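You operate a simulated robot arm through the tools that you are given. There is no shell and no other tool. Be economical: measure what you need, move in short steps, check, and stop when the job is done.

Carry out the task below with a simulated two-armed robot. There is one attempt and no reset: what you move stays moved.

Task
On the grey table, fold the blue cloth in half, so that its two short edges meet.

Only the result counts: the job must be done as asked and must still hold three seconds after the hand-in. Knocking over, shifting, dropping, spilling or breaking anything else fails it. Flat cloth is picked up by pressing the open fingertips on it (5 to 10 N) and closing them slowly along it; thin cloth reads only 2 to 8 mm in the jaws.

Robot
Two 6-joint arms with two-finger parallel grippers on one trunk, on a base that drives. Base frame: it is fixed to the floor where the robot stands at the start and does not move with it; the origin is under the middle of the robot, x ahead of it, y to its left, z up; the surface under the hand at the start is at about z = 750. Readings come in mm, rad, newtons and seconds.
The left shoulder is at the start at [280, 185, 1185], the right one opposite. With the tool pointing down near the work surface each hand reaches from about 160 to 880 mm from the robot's upright axis, wherever it stands, measured 20 degrees to its own side. Places, roughly: grey table [1100, -100, 800]. Payload 1.57 kg a hand.
Tool frame (each hand has its own): the origin (TCP) lies between the finger pads and is the grasp point; the fingertips stand 30 mm ahead of it; z points along the fingers, y is the line along which they close. The gripper opens to 80 mm. The fingers are 17 mm wide and 12 mm thick; the gripper's body (40 by 82 mm) begins 80 mm behind the TCP.
Orientation is that of the tool frame in the base frame, as a unit quaternion [x, y, z, w]. With the fingers straight down and closing along the base's y, the tool's x points along the base's -x, its y along +y and its z along -z.

Tools
- The arms move only by the tool jog_arm. It takes "left_targets", "right_targets" or both (then of equal length, played together; a hand with none holds still); each is a list of rows, each a list of 7 numbers: the finger opening in mm, from 0 to 80, then the shift along the base's x, y, z in units of 300 mm (1.0 is 300 mm), then the turn, a rotation vector about the base's x, y, z in units of 45 degrees (1.0 is 45 degrees). In form: [[fingers, x, y, z, ax, ay, az], ...]. A call has 1 to 20 rows; each row is the pose to reach, as a shift and turn from the pose commanded when the call began. A call with a number of a shift or a turn outside -1 to 1 is refused whole. Rows are played at 5 a second. More than 50 mm and 0.15 rad between two rows, or a gripper value outside its range, and nothing of the call is played. A pose out of reach is approached as far as the arm can. The call stops where the force on the tool passes 40 N (or 10 N more than at its start, if that is more) or the arm is blocked; 0.2 s more then pass. The fingers move at their own pace (about 153 mm/s each) and stop on an object; they squeeze with about 38 N. The grip force told is the motor's: it shows also when the fingers shut on nothing. Time passes only in rows, and 0.2 s behind the last, so rows that repeat a pose let the fingers close. The reply holds the time, the measured pose of the TCP, the force on the tool along the base axes, the opening and the grip force, in the units named above and with some noise, with the torque about the TCP (base axes, N m) and any sound that the robot's microphone picked up, and new pictures: "views" is both (left out), scene, wrist or none (wrist: the cameras of the hands that moved).
- Cameras (640 x 400 px; columns grow to the right, rows downward): "scene" is now at [215.3, -5.1, 1601.5]; the picture's right is [-0.09, -1.00, 0.00], its down [-0.93, 0.08, -0.36] and it looks along [0.36, -0.03, -0.93] (base axes); focal length 271 px, centre (320, 200). "left" rides on the left gripper at [72, 7, -122] in its tool frame; the picture's right is [-0.09, 1.00, 0.00], its down [-0.84, -0.08, -0.54] and it looks along [-0.54, -0.05, 0.84] (tool axes); focal length 238 px, centre (320, 200). "right" rides on the right gripper at [72, -7, -122] in its tool frame; the picture's right is [0.09, 1.00, 0.00], its down [-0.84, 0.08, -0.54] and it looks along [-0.54, 0.05, 0.84] (tool axes); focal length 238 px, centre (320, 200).
- lift_body(by): slides the trunk up (or, below 0, down) by that many mm; the arms and the scene camera ride with it, the base frame stays. It gives what a move gives, with no picture.
- steer(legs): drives the robot by 1 to 6 legs, each [ahead, turn to the left] in mm and rad, along the robot's own axes; the way and the turn of a leg run together, so that a leg with both is an arc; at most 1500 mm and 3.142 rad a leg. The arms and the cameras ride along, it lands a little off, and it stops where it bumps. It gives what a move gives, and a new picture of the scene camera.
- head_to(pan, tilt): turns the head with the scene camera to pan (to the left, within 1.501 rad either way) and tilt (down, from -0.506 to 1.204), counted from straight ahead of the robot. It gives what a move gives, and a new picture of the scene camera.
- locate(camera, pixels): for up to 12 pixels [column, row] of the newest picture of that camera ("zoom" is the newest enlarged one), the place [x, y, z] in the base frame of the surface seen there, good to about 3 mm. The clock stands still meanwhile.
- inspect(camera, box): a new picture of the part [left, top, right, bottom] of that camera's present view, enlarged. The clock stands still meanwhile.
- hand_in(): hands the job in; it is judged then, once.

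Work in short steps. Measure before you move; look again where a grasp or a placing could have gone wrong, and mend it. You have 80 turns and 260 pictures in all, those below and enlarged ones among them. Open the grippers and draw the arms clear of the work before you hand the job in, unless the task says otherwise; then end with one line.

The tools are called after ">>>" as name(argument=value, ...) on one line, values as JSON. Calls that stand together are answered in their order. jog_arm: Moves the arms, as the interface text tells. Its arguments: {"type":"object","properties":{"left_targets":{"type":"array","items":{"type":"array","items":{"type":"number"}}},"right_targets":{"type":"array","items":{"type":"array","items":{"type":"number"}}},"views":{"type":"string","enum":["both","scene","wrist","none"]}},"required":[]} The other tools are called the same way: lift_body (by) slides the trunk up or down; steer (legs) drives the base; head_to (pan, tilt) turns the head that bears the scene camera; locate (camera, pixels) gives the place of the surface under pixels of a picture; inspect (camera, box) takes an enlarged picture of a part of a camera's view; hand_in () hands the job in.

At the start:

```text
clock: 0.0
left_ee_pos: [525.5, 87.8, 971.6]
left_ee_rot: [0.0, 1.0, 0.001, 0.0]
left_force: [-1.1, -0.2, 0.5]
left_moment: [0.03, -0.01, -0.01]
left_gripper_width: 80.0
left_gripper_force: 0.0
right_ee_pos: [520.3, -317.7, 998.2]
right_ee_rot: [0.0, 1.0, 0.0, 0.001]
right_force: [0.6, 0.2, 0.3]
right_moment: [-0.03, 0.0, -0.03]
right_gripper_width: 79.9
right_gripper_force: 0.0
trunk travel left (down, up): [-880.0, 110.0]
robot x, y, heading: [-2.2, 0.7, 0.004]
head pan, tilt: [-0.087, 1.201]
```

scene: 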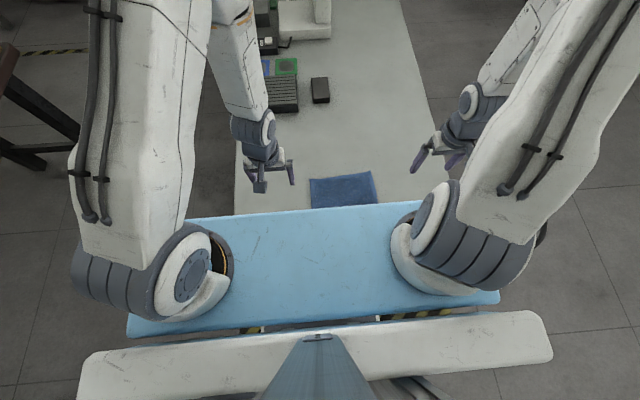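
right: 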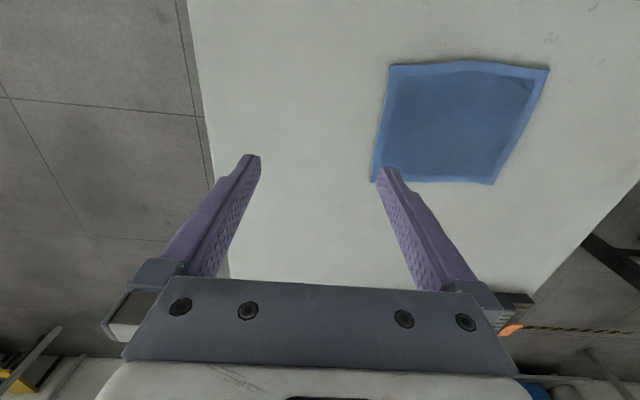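
left: 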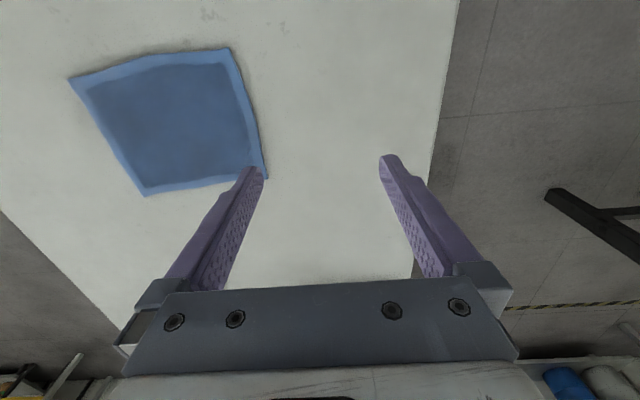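

The cloth shows in both wrist pictures; I measure its corners in the right and left views.

>>> locate(camera="right", pixels=[[391, 66], [548, 69], [493, 182], [374, 180], [470, 62], [520, 126], [440, 181], [382, 125], [455, 125], [300, 200]])

>>> locate(camera="left", pixels=[[71, 78], [228, 49], [265, 177], [146, 194], [160, 55], [105, 130], [205, 186], [180, 120], [300, 200]])

>>> inspect(camera="left", box=[40, 20, 300, 220])

```text
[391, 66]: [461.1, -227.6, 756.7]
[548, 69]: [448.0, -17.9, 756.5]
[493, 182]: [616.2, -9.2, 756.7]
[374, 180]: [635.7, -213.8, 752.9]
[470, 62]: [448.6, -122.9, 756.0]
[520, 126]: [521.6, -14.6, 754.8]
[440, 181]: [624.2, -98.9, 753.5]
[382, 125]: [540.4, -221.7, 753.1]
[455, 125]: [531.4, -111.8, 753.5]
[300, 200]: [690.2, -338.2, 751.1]
```

```text
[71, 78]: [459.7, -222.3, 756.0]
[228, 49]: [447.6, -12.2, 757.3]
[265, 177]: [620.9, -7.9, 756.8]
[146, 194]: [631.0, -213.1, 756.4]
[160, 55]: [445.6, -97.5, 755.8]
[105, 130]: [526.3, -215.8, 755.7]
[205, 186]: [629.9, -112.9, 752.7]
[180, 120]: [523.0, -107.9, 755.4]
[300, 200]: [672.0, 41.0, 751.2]
```

```text
2.00 times, centred on (170, 120) of left
```

zoom: 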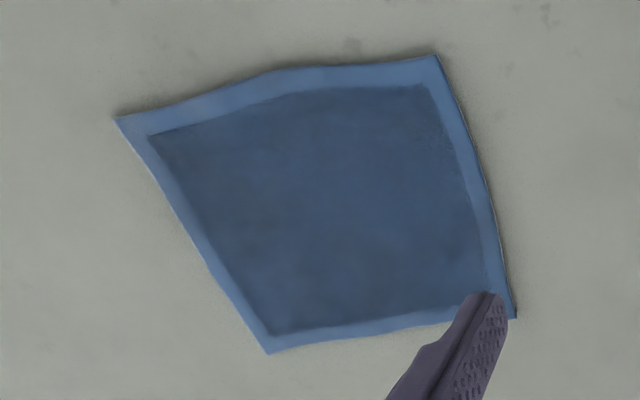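

The short edges are the ones at y≈-220 and y≈-11, each about 172 mm long along x. Standing at the table's right side would let each hand take one corner, so I check the table edges and the free floor there.

>>> locate(camera="right", pixels=[[196, 40], [215, 180], [150, 60], [639, 195], [560, 270]])

>>> locate(camera="scene", pixels=[[236, 205], [400, 190], [430, 100], [300, 212], [270, 260], [180, 325], [440, 300], [318, 90], [280, 95], [500, 350]])

>>> head_to(pan=-1.0, tilt=0.7)

```text
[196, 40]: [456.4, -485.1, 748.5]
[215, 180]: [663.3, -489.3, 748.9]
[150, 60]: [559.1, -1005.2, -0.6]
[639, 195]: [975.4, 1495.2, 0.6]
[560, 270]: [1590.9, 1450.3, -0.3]
```

```text
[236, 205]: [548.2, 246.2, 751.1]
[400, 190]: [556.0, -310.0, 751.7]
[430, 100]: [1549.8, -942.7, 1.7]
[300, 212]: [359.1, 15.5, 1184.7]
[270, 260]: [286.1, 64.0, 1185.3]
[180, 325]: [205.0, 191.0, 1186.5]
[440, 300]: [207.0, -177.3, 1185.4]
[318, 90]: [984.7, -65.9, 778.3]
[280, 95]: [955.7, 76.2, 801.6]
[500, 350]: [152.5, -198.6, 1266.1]
```

```text
clock: 1.2
left_ee_pos: [525.8, 87.1, 971.0]
left_ee_rot: [0.0, 1.0, 0.0, 0.0]
left_force: [-0.4, -0.5, 0.0]
left_moment: [0.0, -0.01, 0.01]
left_gripper_width: 80.1
left_gripper_force: 0.2
right_ee_pos: [520.4, -318.8, 997.0]
right_ee_rot: [0.0, 1.0, -0.001, 0.001]
right_force: [0.1, 0.4, 0.3]
right_moment: [0.01, -0.03, 0.0]
right_gripper_width: 80.2
right_gripper_force: 0.1
trunk travel left (down, up): [-880.0, 110.0]
robot x, y, heading: [1.5, -2.1, -0.004]
head pan, tilt: [-1.0, 0.7]
```

scene: 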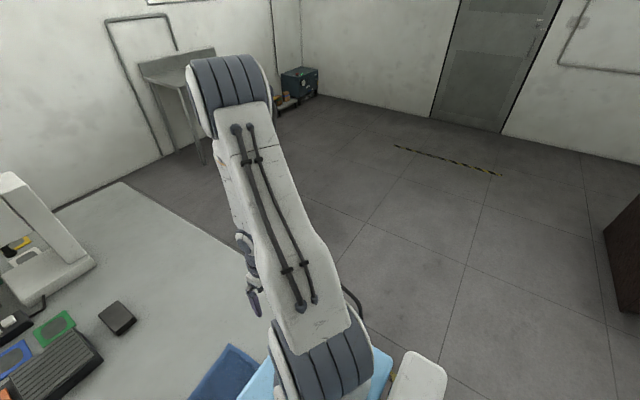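

The floor to the right looks free. I measure what bounds it and look further behind.

>>> locate(camera="scene", pixels=[[612, 290], [606, 230], [500, 130], [205, 160], [300, 105], [450, 170], [230, 225]])

>>> head_to(pan=-1.5, tilt=0.8)

```text
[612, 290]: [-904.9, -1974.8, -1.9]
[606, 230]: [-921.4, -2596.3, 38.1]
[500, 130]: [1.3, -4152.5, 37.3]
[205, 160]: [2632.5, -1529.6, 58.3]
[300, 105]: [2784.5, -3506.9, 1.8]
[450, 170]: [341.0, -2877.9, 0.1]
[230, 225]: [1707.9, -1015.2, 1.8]
```

```text
clock: 2.1
left_ee_pos: [525.9, 87.5, 971.5]
left_ee_rot: [0.0, 1.0, 0.001, 0.0]
left_force: [0.1, 0.3, -0.4]
left_moment: [-0.03, -0.02, 0.01]
left_gripper_width: 79.7
left_gripper_force: 0.2
right_ee_pos: [520.0, -317.8, 997.5]
right_ee_rot: [0.0, 1.0, 0.0, -0.001]
right_force: [0.9, -0.4, 0.3]
right_moment: [0.03, 0.0, 0.01]
right_gripper_width: 80.1
right_gripper_force: 0.0
trunk travel left (down, up): [-880.0, 110.0]
robot x, y, heading: [1.2, 1.2, 0.001]
head pan, tilt: [-1.499, 0.799]
```

scene: 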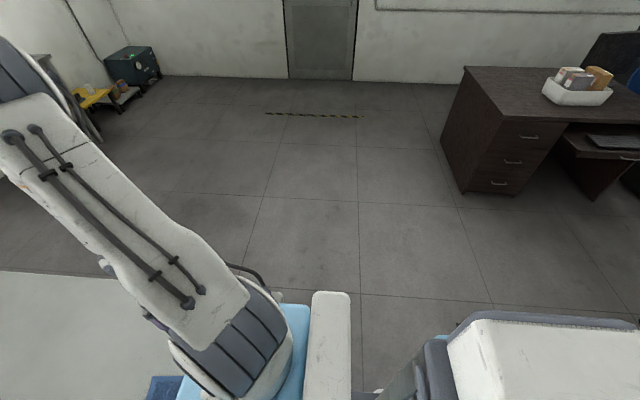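

The floor is open out to x≈-900, y≈-2000. I back off, drive round to the right side at about (540, -1150) and face +y.

>>> steer(legs=[[-250, 0], [0, -1.5708], [1150, 0], [0, 1.5708], [790, 0], [0, 1.5708]])

>>> head_to(pan=0.0, tilt=1.0)

```text
clock: 24.8
left_ee_pos: [441.8, -635.9, 971.4]
left_ee_rot: [-0.703, 0.711, 0.001, -0.001]
left_force: [0.4, 0.2, 0.2]
left_moment: [0.02, 0.0, -0.01]
left_gripper_width: 80.0
left_gripper_force: 0.1
right_ee_pos: [847.6, -647.7, 997.3]
right_ee_rot: [-0.704, 0.71, 0.0, -0.001]
right_force: [0.6, 0.9, 0.6]
right_moment: [-0.01, 0.02, -0.01]
right_gripper_width: 80.0
right_gripper_force: 0.0
trunk travel left (down, up): [-880.0, 110.0]
robot x, y, heading: [525.3, -1164.1, 1.562]
head pan, tilt: [-1.499, 0.799]
```

scene: 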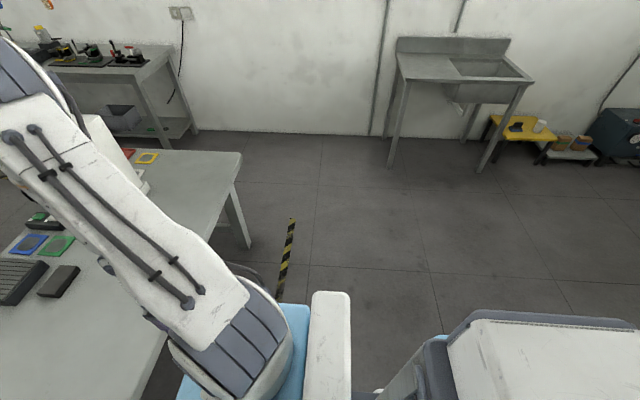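

```text
clock: 26.4
left_ee_pos: [442.0, -635.8, 970.6]
left_ee_rot: [-0.704, 0.71, 0.001, 0.0]
left_force: [-0.1, 0.3, -0.1]
left_moment: [0.0, -0.03, 0.0]
left_gripper_width: 80.0
left_gripper_force: 0.1
right_ee_pos: [848.5, -647.0, 997.1]
right_ee_rot: [-0.704, 0.71, 0.001, 0.0]
right_force: [0.2, 0.2, 1.0]
right_moment: [-0.01, -0.03, 0.03]
right_gripper_width: 80.4
right_gripper_force: 0.1
trunk travel left (down, up): [-880.0, 110.0]
robot x, y, heading: [527.8, -1163.5, 1.56]
head pan, tilt: [0.0, 1.0]
```

scene: 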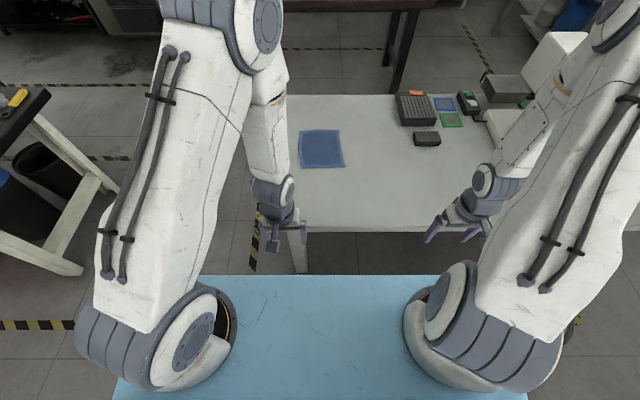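

I'm at (528, -1163) facing +y. Before I close in, I check the table end to see what clearance from the base was safe at the start.

>>> locate(camera="scene", pixels=[[298, 222], [291, 110], [298, 131], [338, 130], [344, 167], [300, 168], [350, 228], [295, 260], [370, 224]])

>>> inspect(camera="scene", box=[240, 180, 500, 340])

```text
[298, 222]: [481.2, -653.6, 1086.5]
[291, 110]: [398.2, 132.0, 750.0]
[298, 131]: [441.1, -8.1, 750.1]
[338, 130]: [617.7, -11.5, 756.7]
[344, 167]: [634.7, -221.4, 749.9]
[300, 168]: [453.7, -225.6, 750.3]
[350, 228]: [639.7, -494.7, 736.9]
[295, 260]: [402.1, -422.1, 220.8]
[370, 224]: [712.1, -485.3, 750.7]
```

```text
2.46 times, centred on (370, 260) of scene
```

zoom: 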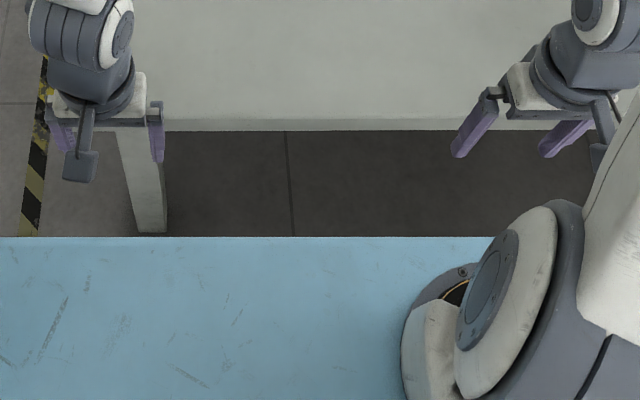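

The table end is at x≈390, so about 385 mm of clearance was safe at the start. I advance 310 mm, straighten the heading slightly, and lower the trunk 80 mm for reach.

>>> steer(legs=[[310, 0.0]])

>>> lift_body(by=-80)

>>> head_to(pan=0.0, tilt=1.1)

```text
clock: 28.5
left_ee_pos: [444.6, -321.3, 971.8]
left_ee_rot: [-0.705, 0.709, 0.001, -0.001]
left_force: [1.0, 0.0, 0.2]
left_moment: [0.03, -0.03, 0.05]
left_gripper_width: 79.9
left_gripper_force: 0.0
right_ee_pos: [850.6, -328.9, 997.9]
right_ee_rot: [-0.705, 0.71, 0.001, 0.0]
right_force: [0.0, 0.3, 0.4]
right_moment: [-0.03, 0.0, 0.04]
right_gripper_width: 80.0
right_gripper_force: 0.1
trunk travel left (down, up): [-880.0, 110.0]
robot x, y, heading: [530.7, -843.7, 1.56]
head pan, tilt: [0.0, 1.0]
```

scene: 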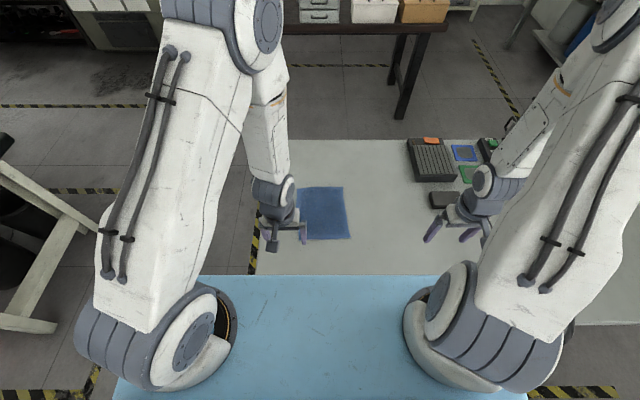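

```text
clock: 29.6
left_ee_pos: [443.9, -319.9, 891.5]
left_ee_rot: [-0.705, 0.71, 0.001, -0.001]
left_force: [-0.4, 0.0, 0.2]
left_moment: [0.01, -0.01, -0.01]
left_gripper_width: 80.0
left_gripper_force: 0.0
right_ee_pos: [849.5, -328.3, 918.7]
right_ee_rot: [-0.705, 0.709, -0.001, 0.0]
right_force: [0.0, 0.1, -0.2]
right_moment: [0.02, 0.0, 0.03]
right_gripper_width: 79.9
right_gripper_force: 0.0
trunk travel left (down, up): [-800.0, 190.0]
robot x, y, heading: [527.4, -846.4, 1.564]
head pan, tilt: [0.0, 1.0]
```

```text
clock: 30.3
left_ee_pos: [442.5, -320.2, 891.2]
left_ee_rot: [-0.705, 0.71, 0.0, -0.001]
left_force: [0.0, 0.4, -0.7]
left_moment: [0.03, 0.0, 0.0]
left_gripper_width: 80.1
left_gripper_force: 0.0
right_ee_pos: [850.3, -327.8, 917.1]
right_ee_rot: [-0.704, 0.71, 0.0, 0.001]
right_force: [-0.3, -0.6, 0.2]
right_moment: [-0.01, -0.01, 0.02]
right_gripper_width: 80.1
right_gripper_force: 0.0
trunk travel left (down, up): [-800.0, 190.0]
robot x, y, heading: [525.4, -847.4, 1.563]
head pan, tilt: [0.0, 1.1]
```

scene: 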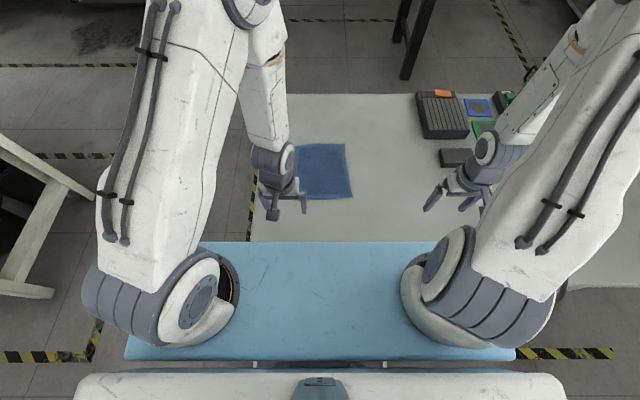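

Both hands now close along x, parallel to the near short edge. I bring them to about 45 mm above its corners and look with the wrist cameras.

>>> jog_arm(left_targets=[[80, 0.019, 0.048, -0.025, 0, 0, 0], [80, 0.038, 0.095, -0.05, 0, 0, 0], [80, 0.057, 0.143, -0.075, 0, 0, 0], [80, 0.076, 0.19, -0.1, 0, 0, 0], [80, 0.095, 0.238, -0.125, 0, 0, 0], [80, 0.113, 0.285, -0.15, 0, 0, 0], [60, 0.132, 0.333, -0.2, 0, 0, 0], [26, 0.132, 0.333, -0.2, 0, 0, 0]], right_targets=[[80, -0.113, 0.055, -0.04, 0, 0, 0], [80, -0.227, 0.11, -0.08, 0, 0, 0], [80, -0.34, 0.164, -0.12, 0, 0, 0], [80, -0.453, 0.219, -0.16, 0, 0, 0], [80, -0.567, 0.274, -0.2, 0, 0, 0], [80, -0.68, 0.329, -0.24, 0, 0, 0], [60, -0.793, 0.383, -0.287, 0, 0, 0], [26, -0.793, 0.383, -0.287, 0, 0, 0]])

```text
clock: 32.1
left_ee_pos: [484.0, -219.0, 829.0]
left_ee_rot: [-0.704, 0.71, 0.001, 0.0]
left_force: [0.5, 0.3, -0.4]
left_moment: [-0.01, 0.02, 0.02]
left_gripper_width: 25.8
left_gripper_force: 0.0
right_ee_pos: [611.4, -214.0, 831.5]
right_ee_rot: [-0.705, 0.709, -0.001, 0.0]
right_force: [0.6, -0.1, -0.5]
right_moment: [-0.04, -0.03, 0.0]
right_gripper_width: 26.0
right_gripper_force: 0.0
trunk travel left (down, up): [-800.0, 190.0]
robot x, y, heading: [525.6, -847.0, 1.565]
head pan, tilt: [0.0, 1.1]
```

scene: 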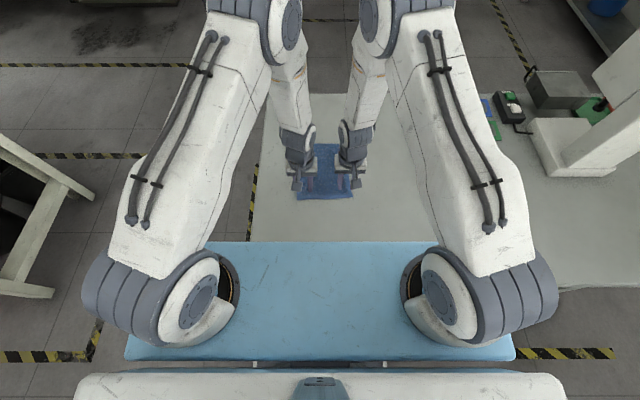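
right: 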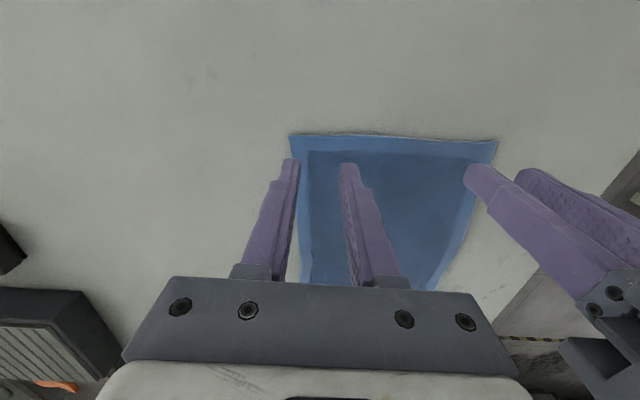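
left: 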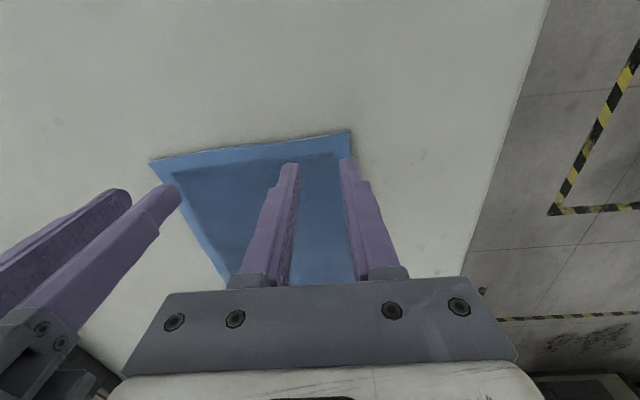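

>>> locate(camera="right", pixels=[[291, 136], [496, 141], [340, 134], [400, 136], [450, 138], [295, 157]])

>>> locate(camera="left", pixels=[[348, 131], [150, 163], [310, 137], [250, 146], [351, 150]])

```text
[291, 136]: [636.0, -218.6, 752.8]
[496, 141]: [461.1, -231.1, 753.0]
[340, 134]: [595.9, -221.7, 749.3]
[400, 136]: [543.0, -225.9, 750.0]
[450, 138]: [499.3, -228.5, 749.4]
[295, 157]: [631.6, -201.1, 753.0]
```

```text
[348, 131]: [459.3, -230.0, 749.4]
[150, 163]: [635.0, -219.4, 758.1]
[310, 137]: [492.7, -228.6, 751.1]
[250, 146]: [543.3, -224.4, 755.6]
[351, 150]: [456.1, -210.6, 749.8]
```

Corners read A (459,-230) and D (636,-219). I align to the edge's slight skew and go down to just above the cloth.

>>> jog_arm(left_targets=[[26, 0.007, -0.01, -0.07, 0, 0, 0.07], [26, 0.007, -0.01, -0.13, 0, 0, 0.07]], right_targets=[[26, -0.008, 0, -0.07, 0, 0, 0.07], [26, -0.008, 0, -0.137, 0, 0, 0.07]], views="wrist")

```text
clock: 32.7
left_ee_pos: [484.3, -223.2, 792.3]
left_ee_rot: [0.724, -0.689, -0.002, 0.001]
left_force: [0.3, -0.8, 0.3]
left_moment: [0.0, -0.01, -0.01]
left_gripper_width: 26.1
left_gripper_force: 0.1
right_ee_pos: [610.5, -213.7, 790.4]
right_ee_rot: [0.725, -0.689, 0.0, 0.0]
right_force: [0.4, -0.1, -0.6]
right_moment: [-0.03, 0.01, -0.01]
right_gripper_width: 26.2
right_gripper_force: 0.0
trunk travel left (down, up): [-800.0, 190.0]
robot x, y, heading: [526.9, -850.0, 1.561]
head pan, tilt: [0.0, 1.1]
```

right: 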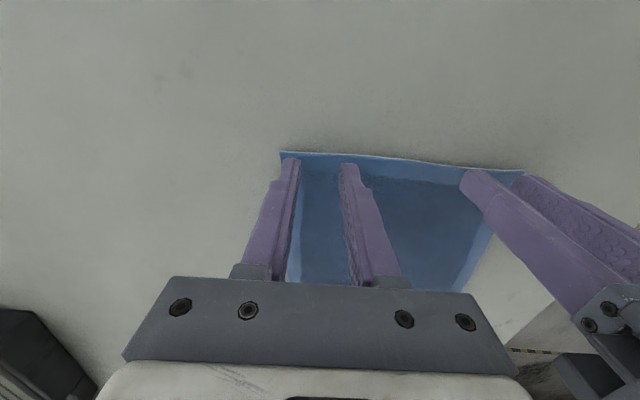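
left: 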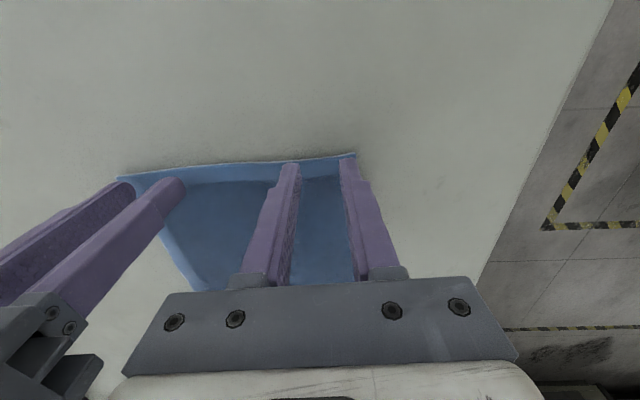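

Aligned well: both outer fingertips sit just inside the edge (rows ~157). I lower in small steps until I feel contact.

>>> jog_arm(left_targets=[[26, 0.004, 0, -0.017, 0, 0, 0], [26, 0.004, 0, -0.03, 0, 0, 0], [26, 0.004, 0, -0.03, 0, 0, 0]], right_targets=[[26, 0, 0, -0.012, 0, 0, 0], [26, 0, 0, -0.024, 0, 0, 0], [26, 0, 0, -0.024, 0, 0, 0]], views="none")

```text
clock: 33.5
left_ee_pos: [486.4, -223.4, 782.7]
left_ee_rot: [0.725, -0.689, 0.0, 0.001]
left_force: [-0.1, -0.4, 3.9]
left_moment: [0.03, -0.04, -0.02]
left_gripper_width: 26.1
left_gripper_force: 0.1
right_ee_pos: [610.6, -213.6, 783.4]
right_ee_rot: [0.725, -0.689, 0.0, 0.001]
right_force: [-0.1, -0.2, 4.0]
right_moment: [-0.01, 0.03, 0.04]
right_gripper_width: 26.2
right_gripper_force: 0.1
trunk travel left (down, up): [-800.0, 190.0]
robot x, y, heading: [528.7, -845.6, 1.561]
head pan, tilt: [0.0, 1.1]
```

Contact at about 4 N on each hand. I press about 1.5 mm further and close slowly along the edge.

>>> jog_arm(left_targets=[[26, 0, 0, -0.005, 0, 0, 0], [26, 0, 0, -0.005, 0, 0, 0], [22, 0, 0, -0.005, 0, 0, 0], [18, 0, 0, -0.005, 0, 0, 0], [14, 0, 0, -0.005, 0, 0, 0], [10, 0, 0, -0.005, 0, 0, 0], [6, 0, 0, -0.005, 0, 0, 0], [2, 0, 0, -0.005, 0, 0, 0], [0, 0, 0, -0.005, 0, 0, 0], [0, 0, 0, -0.005, 0, 0, 0]], right_targets=[[26, 0, 0, -0.005, 0, 0, 0], [26, 0, 0, -0.005, 0, 0, 0], [22, 0, 0, -0.005, 0, 0, 0], [18, 0, 0, -0.005, 0, 0, 0], [14, 0, 0, -0.005, 0, 0, 0], [10, 0, 0, -0.005, 0, 0, 0], [6, 0, 0, -0.005, 0, 0, 0], [2, 0, 0, -0.005, 0, 0, 0], [0, 0, 0, -0.005, 0, 0, 0], [0, 0, 0, -0.005, 0, 0, 0]], views="wrist")

```text
clock: 35.7
left_ee_pos: [487.1, -223.2, 783.9]
left_ee_rot: [0.724, -0.69, -0.002, -0.002]
left_force: [30.7, 1.2, 18.1]
left_moment: [0.13, -0.96, -0.07]
left_gripper_width: 4.2
left_gripper_force: 24.5
right_ee_pos: [608.5, -213.9, 781.8]
right_ee_rot: [0.724, -0.69, -0.001, -0.001]
right_force: [-29.7, -2.9, 10.9]
right_moment: [-0.08, 0.9, 0.09]
right_gripper_width: 4.4
right_gripper_force: 25.1
trunk travel left (down, up): [-800.0, 190.0]
robot x, y, heading: [528.6, -848.3, 1.562]
head pan, tilt: [0.0, 1.1]
```

right: 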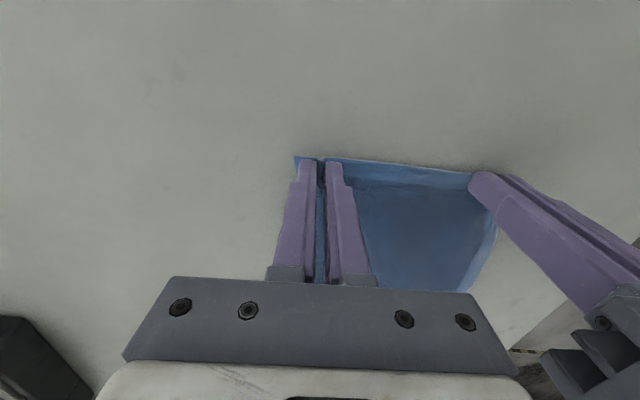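
left: 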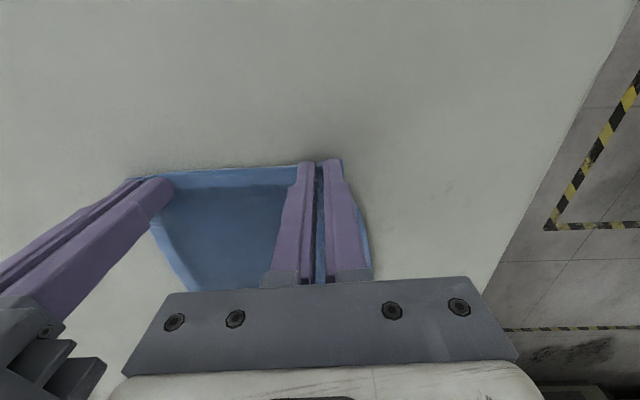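

Both hands hold cloth (4.2 and 4.4 mm), with the edge taut between them at about 30 N. I move the hands together 4 mm each to ease it, then lift 30 mm and check.

>>> jog_arm(left_targets=[[0, 0.007, 0, 0.0, 0, 0, 0], [0, 0.014, 0, 0.01, 0, 0, 0], [0, 0.014, 0.02, 0.05, 0, 0, 0], [0, 0.014, 0.04, 0.1, 0, 0, 0], [0, 0.014, 0.04, 0.1, 0, 0, 0]], right_targets=[[0, -0.007, 0, 0.0, 0, 0, 0], [0, -0.014, 0, 0.01, 0, 0, 0], [0, -0.014, 0.02, 0.05, 0, 0, 0], [0, -0.014, 0.04, 0.1, 0, 0, 0], [0, -0.014, 0.04, 0.1, 0, 0, 0]])

```text
clock: 36.9
left_ee_pos: [490.8, -212.8, 811.7]
left_ee_rot: [0.724, -0.69, 0.0, 0.002]
left_force: [9.1, 0.5, -0.3]
left_moment: [0.01, -0.25, -0.01]
left_gripper_width: 3.7
left_gripper_force: 24.3
right_ee_pos: [606.3, -202.7, 811.1]
right_ee_rot: [0.724, -0.69, 0.001, 0.001]
right_force: [-8.8, -1.5, 0.4]
right_moment: [-0.04, 0.28, 0.02]
right_gripper_width: 4.0
right_gripper_force: 24.7
trunk travel left (down, up): [-800.0, 190.0]
robot x, y, heading: [527.0, -844.9, 1.564]
head pan, tilt: [0.0, 1.1]
```

scene: 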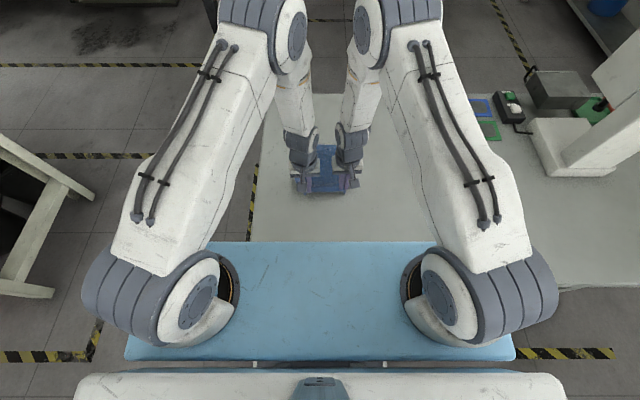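
right: 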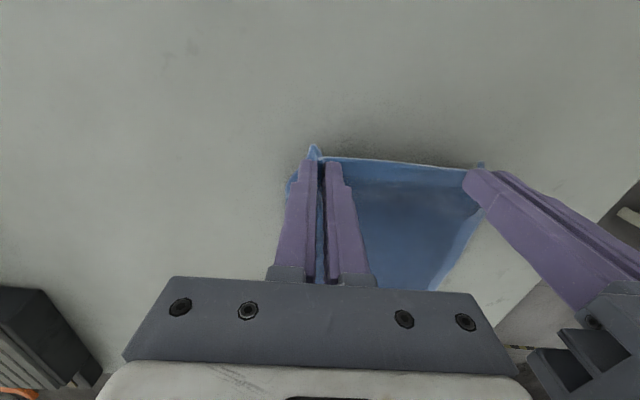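
left: 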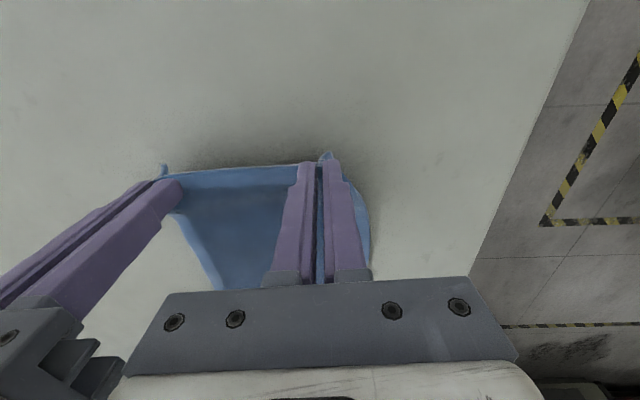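

Both corners are lifted and the edge is straight between the hands. Now I carry it in an arc over the middle (y≈-118), stopping past the top.

>>> jog_arm(left_targets=[[0, 0, 0.03, 0.07, 0, 0, 0], [0, -0.005, 0.07, 0.13, 0, 0, 0], [0, -0.01, 0.13, 0.175, 0, 0, 0], [0, -0.013, 0.197, 0.207, 0, 0, 0], [0, -0.017, 0.257, 0.22, 0, 0, 0], [0, -0.02, 0.317, 0.227, 0, 0, 0], [0, -0.024, 0.377, 0.22, 0, 0, 0], [0, -0.028, 0.437, 0.207, 0, 0, 0], [0, -0.028, 0.437, 0.207, 0, 0, 0]], right_targets=[[0, 0, 0.029, 0.07, 0, 0, 0], [0, -0.005, 0.068, 0.13, 0, 0, 0], [0, -0.01, 0.125, 0.175, 0, 0, 0], [0, -0.013, 0.19, 0.207, 0, 0, 0], [0, -0.017, 0.248, 0.22, 0, 0, 0], [0, -0.02, 0.306, 0.227, 0, 0, 0], [0, -0.024, 0.364, 0.22, 0, 0, 0], [0, -0.028, 0.422, 0.207, 0, 0, 0], [0, -0.028, 0.422, 0.207, 0, 0, 0]])

```text
clock: 38.9
left_ee_pos: [481.7, -80.0, 874.0]
left_ee_rot: [0.725, -0.689, -0.001, 0.0]
left_force: [8.2, -0.1, 0.9]
left_moment: [0.0, -0.24, -0.03]
left_gripper_width: 3.7
left_gripper_force: 24.1
right_ee_pos: [596.0, -73.3, 874.2]
right_ee_rot: [0.724, -0.69, -0.001, 0.0]
right_force: [-8.1, 1.0, -0.1]
right_moment: [-0.01, 0.24, 0.02]
right_gripper_width: 3.5
right_gripper_force: 24.9
trunk travel left (down, up): [-800.0, 190.0]
robot x, y, heading: [528.7, -844.7, 1.562]
head pan, tilt: [0.0, 1.1]
```

scene: 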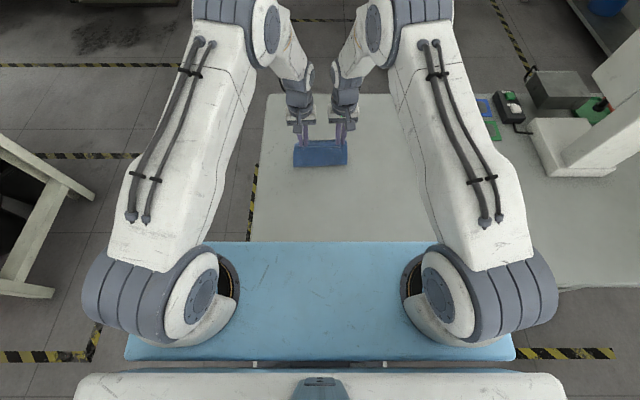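
right: 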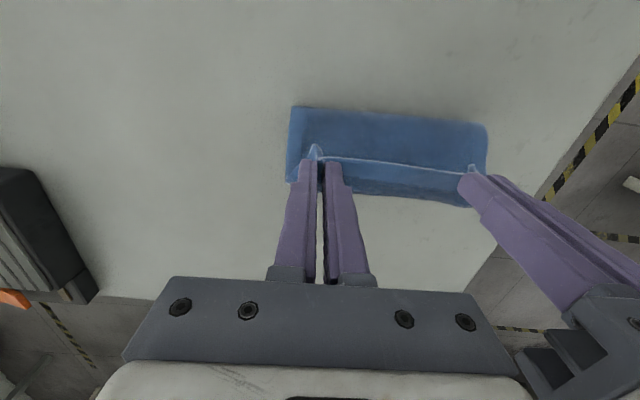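
left: 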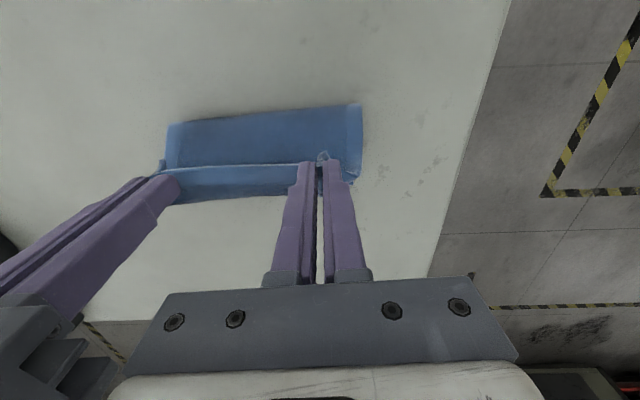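

The fold is forming well, and the lower layer's far edge is visible beyond the held edge. I measure both before laying it down.

>>> locate(camera="right", pixels=[[291, 107], [487, 126], [288, 181], [380, 194], [462, 204], [400, 163], [315, 148]])

>>> locate(camera="left", pixels=[[361, 104], [167, 125], [280, 195], [220, 199], [353, 182], [240, 166], [323, 154]])

>>> inspect(camera="right", box=[260, 80, 520, 240])

```text
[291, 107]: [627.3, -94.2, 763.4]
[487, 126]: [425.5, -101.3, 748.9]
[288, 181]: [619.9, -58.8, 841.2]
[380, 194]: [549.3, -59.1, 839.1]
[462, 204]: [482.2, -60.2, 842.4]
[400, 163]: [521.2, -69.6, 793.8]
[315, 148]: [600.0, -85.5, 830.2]
```

```text
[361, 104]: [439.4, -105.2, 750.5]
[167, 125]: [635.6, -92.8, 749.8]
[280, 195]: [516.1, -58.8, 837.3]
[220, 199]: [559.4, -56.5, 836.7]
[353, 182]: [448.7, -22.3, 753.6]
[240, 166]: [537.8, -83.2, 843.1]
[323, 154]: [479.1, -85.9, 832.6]
```

```text
2.46 times, centred on (390, 160) of right
```

zoom: 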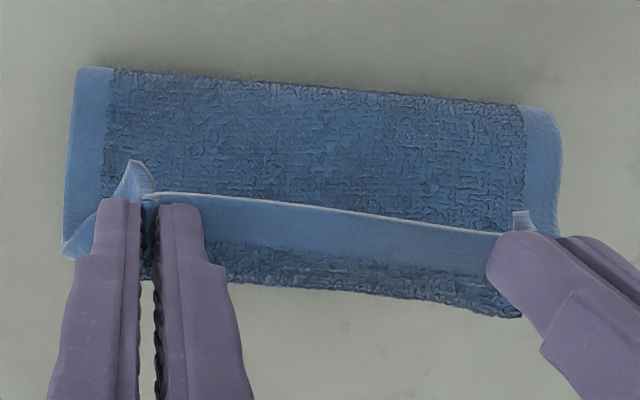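

The held edge strip (light band) curls back about 25 mm, because the cloth leaves the pads on the far side. I lower it short of the far edge (TCP y≈-38), then look before letting the flap roll outward.

>>> jog_arm(left_targets=[[0, -0.003, 0.06, -0.04, 0, 0, 0], [0, -0.006, 0.1, -0.1, 0, 0, 0], [0, -0.009, 0.13, -0.16, 0, 0, 0], [0, -0.012, 0.14, -0.22, 0, 0, 0], [0, -0.012, 0.14, -0.26, 0, 0, 0], [0, -0.012, 0.14, -0.26, 0, 0, 0]], right_targets=[[0, -0.003, 0.055, -0.04, 0, 0, 0], [0, -0.006, 0.09, -0.1, 0, 0, 0], [0, -0.009, 0.115, -0.16, 0, 0, 0], [0, -0.012, 0.125, -0.22, 0, 0, 0], [0, -0.012, 0.125, -0.26, 0, 0, 0], [0, -0.012, 0.125, -0.26, 0, 0, 0]], views="wrist")

>>> inspect(camera="right", box=[260, 80, 520, 240])

```text
clock: 40.3
left_ee_pos: [478.5, -38.9, 796.6]
left_ee_rot: [0.725, -0.689, 0.0, 0.001]
left_force: [5.9, 0.5, 0.9]
left_moment: [-0.02, -0.19, -0.04]
left_gripper_width: 3.4
left_gripper_force: 24.6
right_ee_pos: [592.5, -38.0, 796.4]
right_ee_rot: [0.724, -0.69, -0.001, 0.001]
right_force: [-4.8, 0.3, 0.1]
right_moment: [-0.06, 0.16, 0.01]
right_gripper_width: 3.6
right_gripper_force: 25.3
trunk travel left (down, up): [-800.0, 190.0]
robot x, y, heading: [524.9, -846.2, 1.564]
head pan, tilt: [0.0, 1.1]
```

right: 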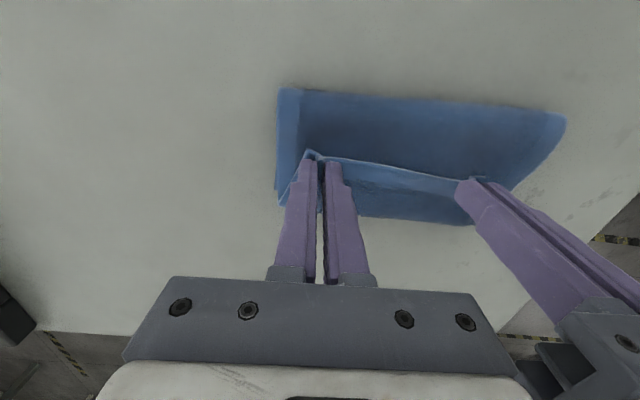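
left: 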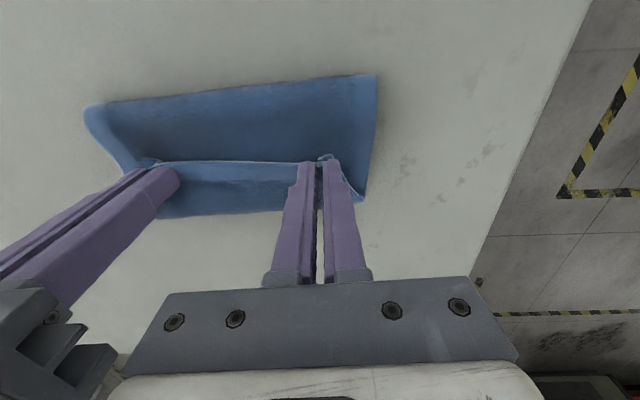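

```text
2.46 times, centred on (390, 160) of right
```

zoom: 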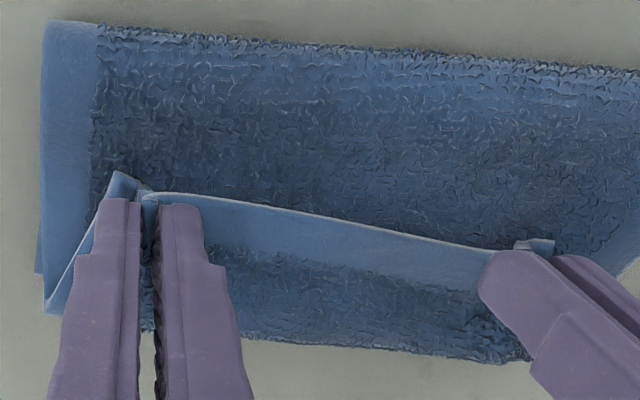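

I measure where the bulge's front, the held edge and the fold are now.

>>> locate(camera="right", pixels=[[360, 215], [410, 222], [470, 226], [400, 168], [283, 88], [420, 100], [564, 117], [278, 203], [400, 195]])

>>> inspect(camera="left", box=[80, 60, 400, 240])

```text
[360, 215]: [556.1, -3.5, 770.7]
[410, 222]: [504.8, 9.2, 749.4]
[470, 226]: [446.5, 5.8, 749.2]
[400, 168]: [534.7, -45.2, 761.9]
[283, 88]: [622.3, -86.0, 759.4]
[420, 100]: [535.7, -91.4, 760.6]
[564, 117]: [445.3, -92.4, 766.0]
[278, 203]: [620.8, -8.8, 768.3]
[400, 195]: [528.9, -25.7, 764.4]
```

```text
2.00 times, centred on (240, 150) of left
```

zoom: 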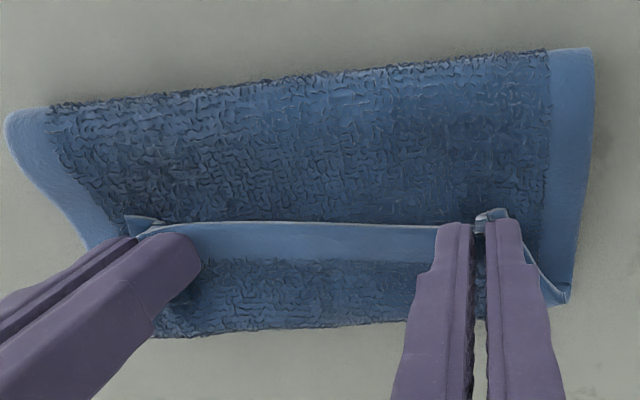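

The fold line sits too far over (y≈-90) because the stiff cloth rolled; about 40 mm of the edge strip is curled back on top. I move the hands back to TCP y≈-65 so the fold returns to the middle.

>>> jog_arm(left_targets=[[0, 0, 0, 0.06, 0, 0, 0], [0, 0, -0.06, 0.1, 0, 0, 0], [0, 0, -0.1, 0.08, 0, 0, 0], [0, 0, -0.1, 0.02, 0, 0, 0], [0, 0, -0.1, 0.02, 0, 0, 0]], right_targets=[[0, 0, 0, 0.06, 0, 0, 0], [0, 0, -0.06, 0.1, 0, 0, 0], [0, 0, -0.09, 0.08, 0, 0, 0], [0, 0, -0.09, 0.02, 0, 0, 0], [0, 0, -0.09, 0.02, 0, 0, 0]], views="wrist")

>>> inspect(camera="right", box=[240, 60, 560, 260])

```text
clock: 41.5
left_ee_pos: [479.5, -68.2, 801.8]
left_ee_rot: [0.725, -0.689, -0.001, 0.001]
left_force: [3.1, -0.5, -0.6]
left_moment: [-0.01, -0.12, 0.01]
left_gripper_width: 3.5
left_gripper_force: 24.6
right_ee_pos: [593.3, -64.4, 801.4]
right_ee_rot: [0.724, -0.69, 0.001, 0.0]
right_force: [-3.9, 0.3, 0.0]
right_moment: [0.0, 0.11, -0.01]
right_gripper_width: 3.6
right_gripper_force: 24.2
trunk travel left (down, up): [-800.0, 190.0]
robot x, y, heading: [527.3, -844.8, 1.563]
head pan, tilt: [0.0, 1.1]
```

right: 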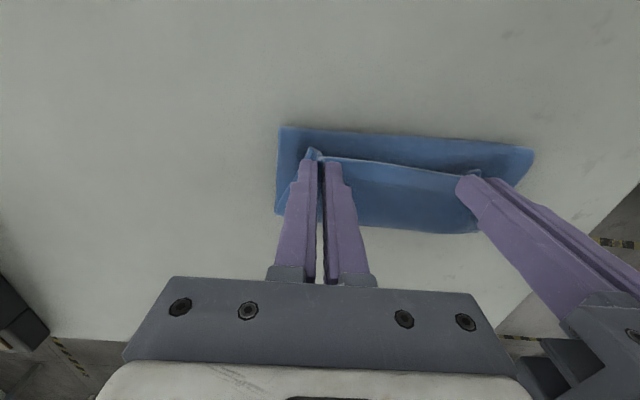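
left: 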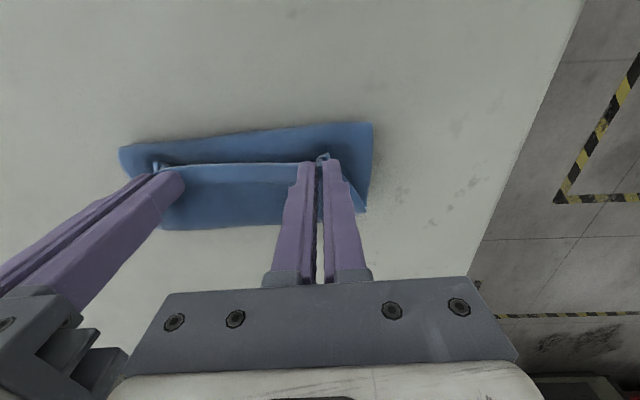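

```text
2.00 times, centred on (400, 160) of right
```

zoom: 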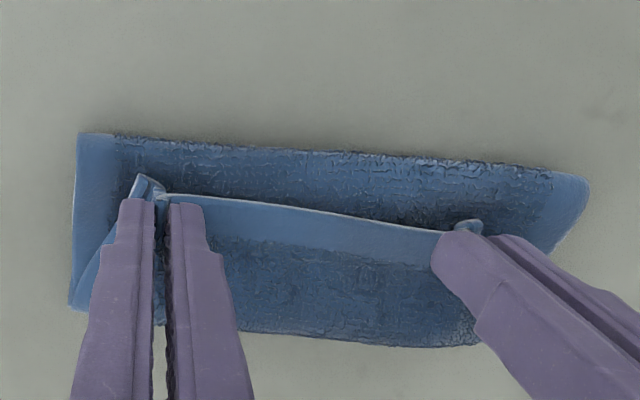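

>>> locate(camera="right", pixels=[[282, 126], [420, 137], [530, 149], [400, 168], [380, 228], [450, 232], [400, 200], [278, 212]])

>>> locate(camera="left", pixels=[[372, 124], [120, 148], [240, 166], [220, 229], [366, 210], [220, 200]])

```text
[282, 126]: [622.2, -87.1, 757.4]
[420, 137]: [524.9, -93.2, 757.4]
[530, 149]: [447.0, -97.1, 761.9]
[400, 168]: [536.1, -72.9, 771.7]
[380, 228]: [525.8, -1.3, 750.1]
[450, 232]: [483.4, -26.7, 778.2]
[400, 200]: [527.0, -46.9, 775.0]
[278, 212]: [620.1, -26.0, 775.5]
```

```text
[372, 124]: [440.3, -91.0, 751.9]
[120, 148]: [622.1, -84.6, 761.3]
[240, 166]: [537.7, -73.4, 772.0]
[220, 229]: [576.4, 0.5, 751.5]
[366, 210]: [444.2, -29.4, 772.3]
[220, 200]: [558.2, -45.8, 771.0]
```

The lower part stays creased at y≈-90, and with vertical fingers the edge will keep curling backwards. The better way is to pull the far edge toward the robot, so the hands can tilt and roll it over. First I undo this fold by reversing the arc and laying the cloth flat.

>>> jog_arm(left_targets=[[0, 0.005, -0.02, 0.1, 0, 0, 0], [0, 0.01, -0.06, 0.2, 0, 0, 0], [0, 0.015, -0.14, 0.25, 0, 0, 0], [0, 0.02, -0.24, 0.24, 0, 0, 0], [0, 0.025, -0.34, 0.2, 0, 0, 0], [0, 0.03, -0.42, 0.13, 0, 0, 0], [0, 0.035, -0.48, 0.05, 0, 0, 0], [0, 0.035, -0.52, -0.02, 0, 0, 0], [0, 0.03, -0.53, -0.05, 0, 0, 0], [0, 0.03, -0.53, -0.05, 0, 0, 0]], right_targets=[[0, 0.005, -0.02, 0.1, 0, 0, 0], [0, 0.01, -0.06, 0.2, 0, 0, 0], [0, 0.015, -0.14, 0.25, 0, 0, 0], [0, 0.02, -0.24, 0.24, 0, 0, 0], [0, 0.025, -0.33, 0.2, 0, 0, 0], [0, 0.03, -0.41, 0.13, 0, 0, 0], [0, 0.035, -0.47, 0.05, 0, 0, 0], [0, 0.035, -0.505, -0.02, 0, 0, 0], [0, 0.045, -0.512, -0.05, 0, 0, 0], [0, 0.045, -0.512, -0.05, 0, 0, 0]], views="wrist")

```text
clock: 43.7
left_ee_pos: [487.6, -227.2, 786.1]
left_ee_rot: [0.724, -0.69, -0.001, 0.0]
left_force: [17.0, 1.1, -0.1]
left_moment: [0.04, -0.52, 0.0]
left_gripper_width: 3.7
left_gripper_force: 24.8
right_ee_pos: [606.0, -218.7, 785.6]
right_ee_rot: [0.724, -0.69, 0.0, 0.0]
right_force: [-16.3, -2.3, 0.4]
right_moment: [-0.07, 0.52, 0.05]
right_gripper_width: 3.9
right_gripper_force: 25.0
trunk travel left (down, up): [-800.0, 190.0]
robot x, y, heading: [529.6, -848.7, 1.561]
head pan, tilt: [0.0, 1.1]
```

right: 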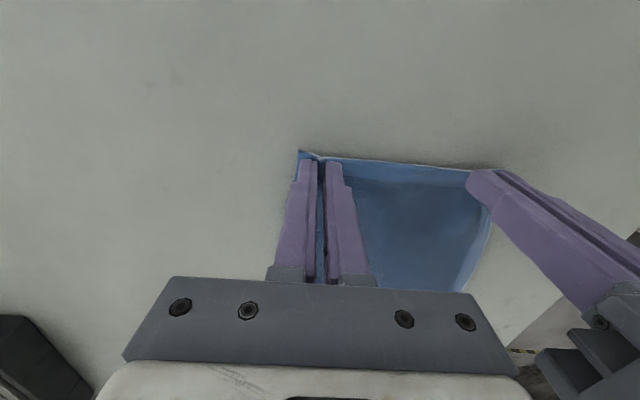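
left: 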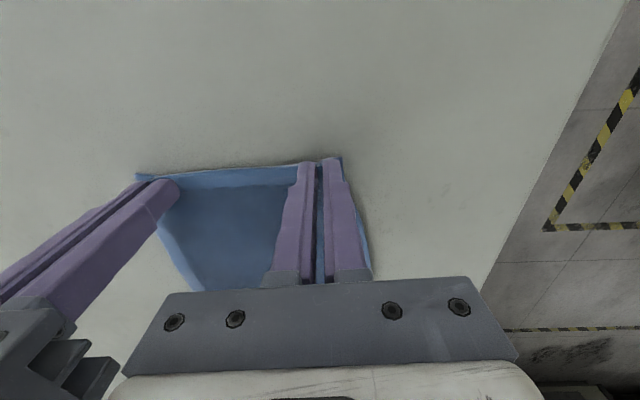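

The cloth is flat again. While still holding it I drag it 50 mm toward the robot for better reach at the far edge, then release and lift.

>>> jog_arm(left_targets=[[0, 0, -0.06, 0, 0, 0, 0], [0, 0, -0.12, 0, 0, 0, 0], [0, 0, -0.17, 0, 0, 0, 0], [0, 0, -0.17, -0.005, 0, 0, 0], [14, 0, -0.17, -0.005, 0, 0, 0], [26, -0.01, -0.17, -0.005, 0, 0, 0], [26, -0.01, -0.17, -0.005, 0, 0, 0], [30, -0.01, -0.17, 0.1, 0, 0, 0], [30, -0.01, -0.17, 0.25, 0, 0, 0]], right_targets=[[0, 0, -0.06, 0, 0, 0, 0], [0, 0, -0.12, 0, 0, 0, 0], [0, 0, -0.17, 0, 0, 0, 0], [0, 0, -0.17, -0.005, 0, 0, 0], [14, 0, -0.17, -0.005, 0, 0, 0], [26, 0.01, -0.17, -0.005, 0, 0, 0], [26, 0.01, -0.17, -0.005, 0, 0, 0], [30, 0.01, -0.17, 0.1, 0, 0, 0], [30, 0.01, -0.17, 0.25, 0, 0, 0]], views="wrist")

```text
clock: 45.7
left_ee_pos: [484.7, -278.9, 861.7]
left_ee_rot: [0.724, -0.69, 0.001, 0.0]
left_force: [-0.9, -0.5, -0.4]
left_moment: [-0.02, 0.01, -0.03]
left_gripper_width: 30.0
left_gripper_force: 0.2
right_ee_pos: [609.0, -268.7, 860.5]
right_ee_rot: [0.723, -0.691, 0.0, 0.0]
right_force: [-0.8, -0.3, -1.3]
right_moment: [-0.02, 0.02, -0.02]
right_gripper_width: 29.9
right_gripper_force: 0.0
trunk travel left (down, up): [-800.0, 190.0]
robot x, y, heading: [530.2, -846.5, 1.563]
head pan, tilt: [0.0, 1.1]
```

right: 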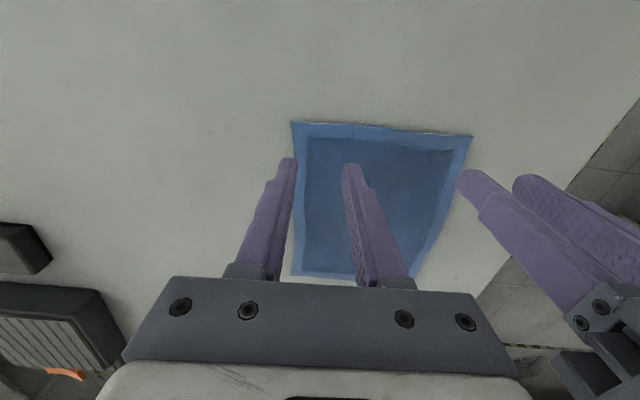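
left: 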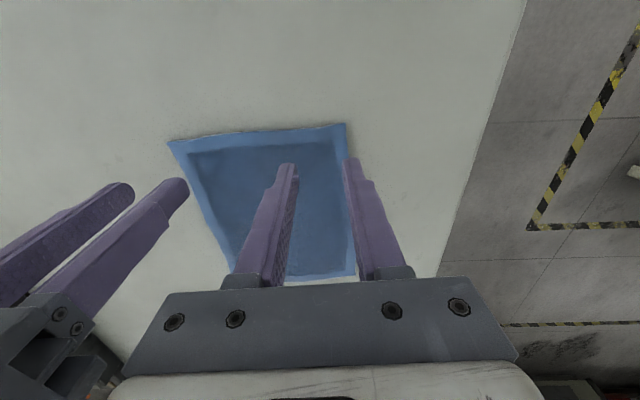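

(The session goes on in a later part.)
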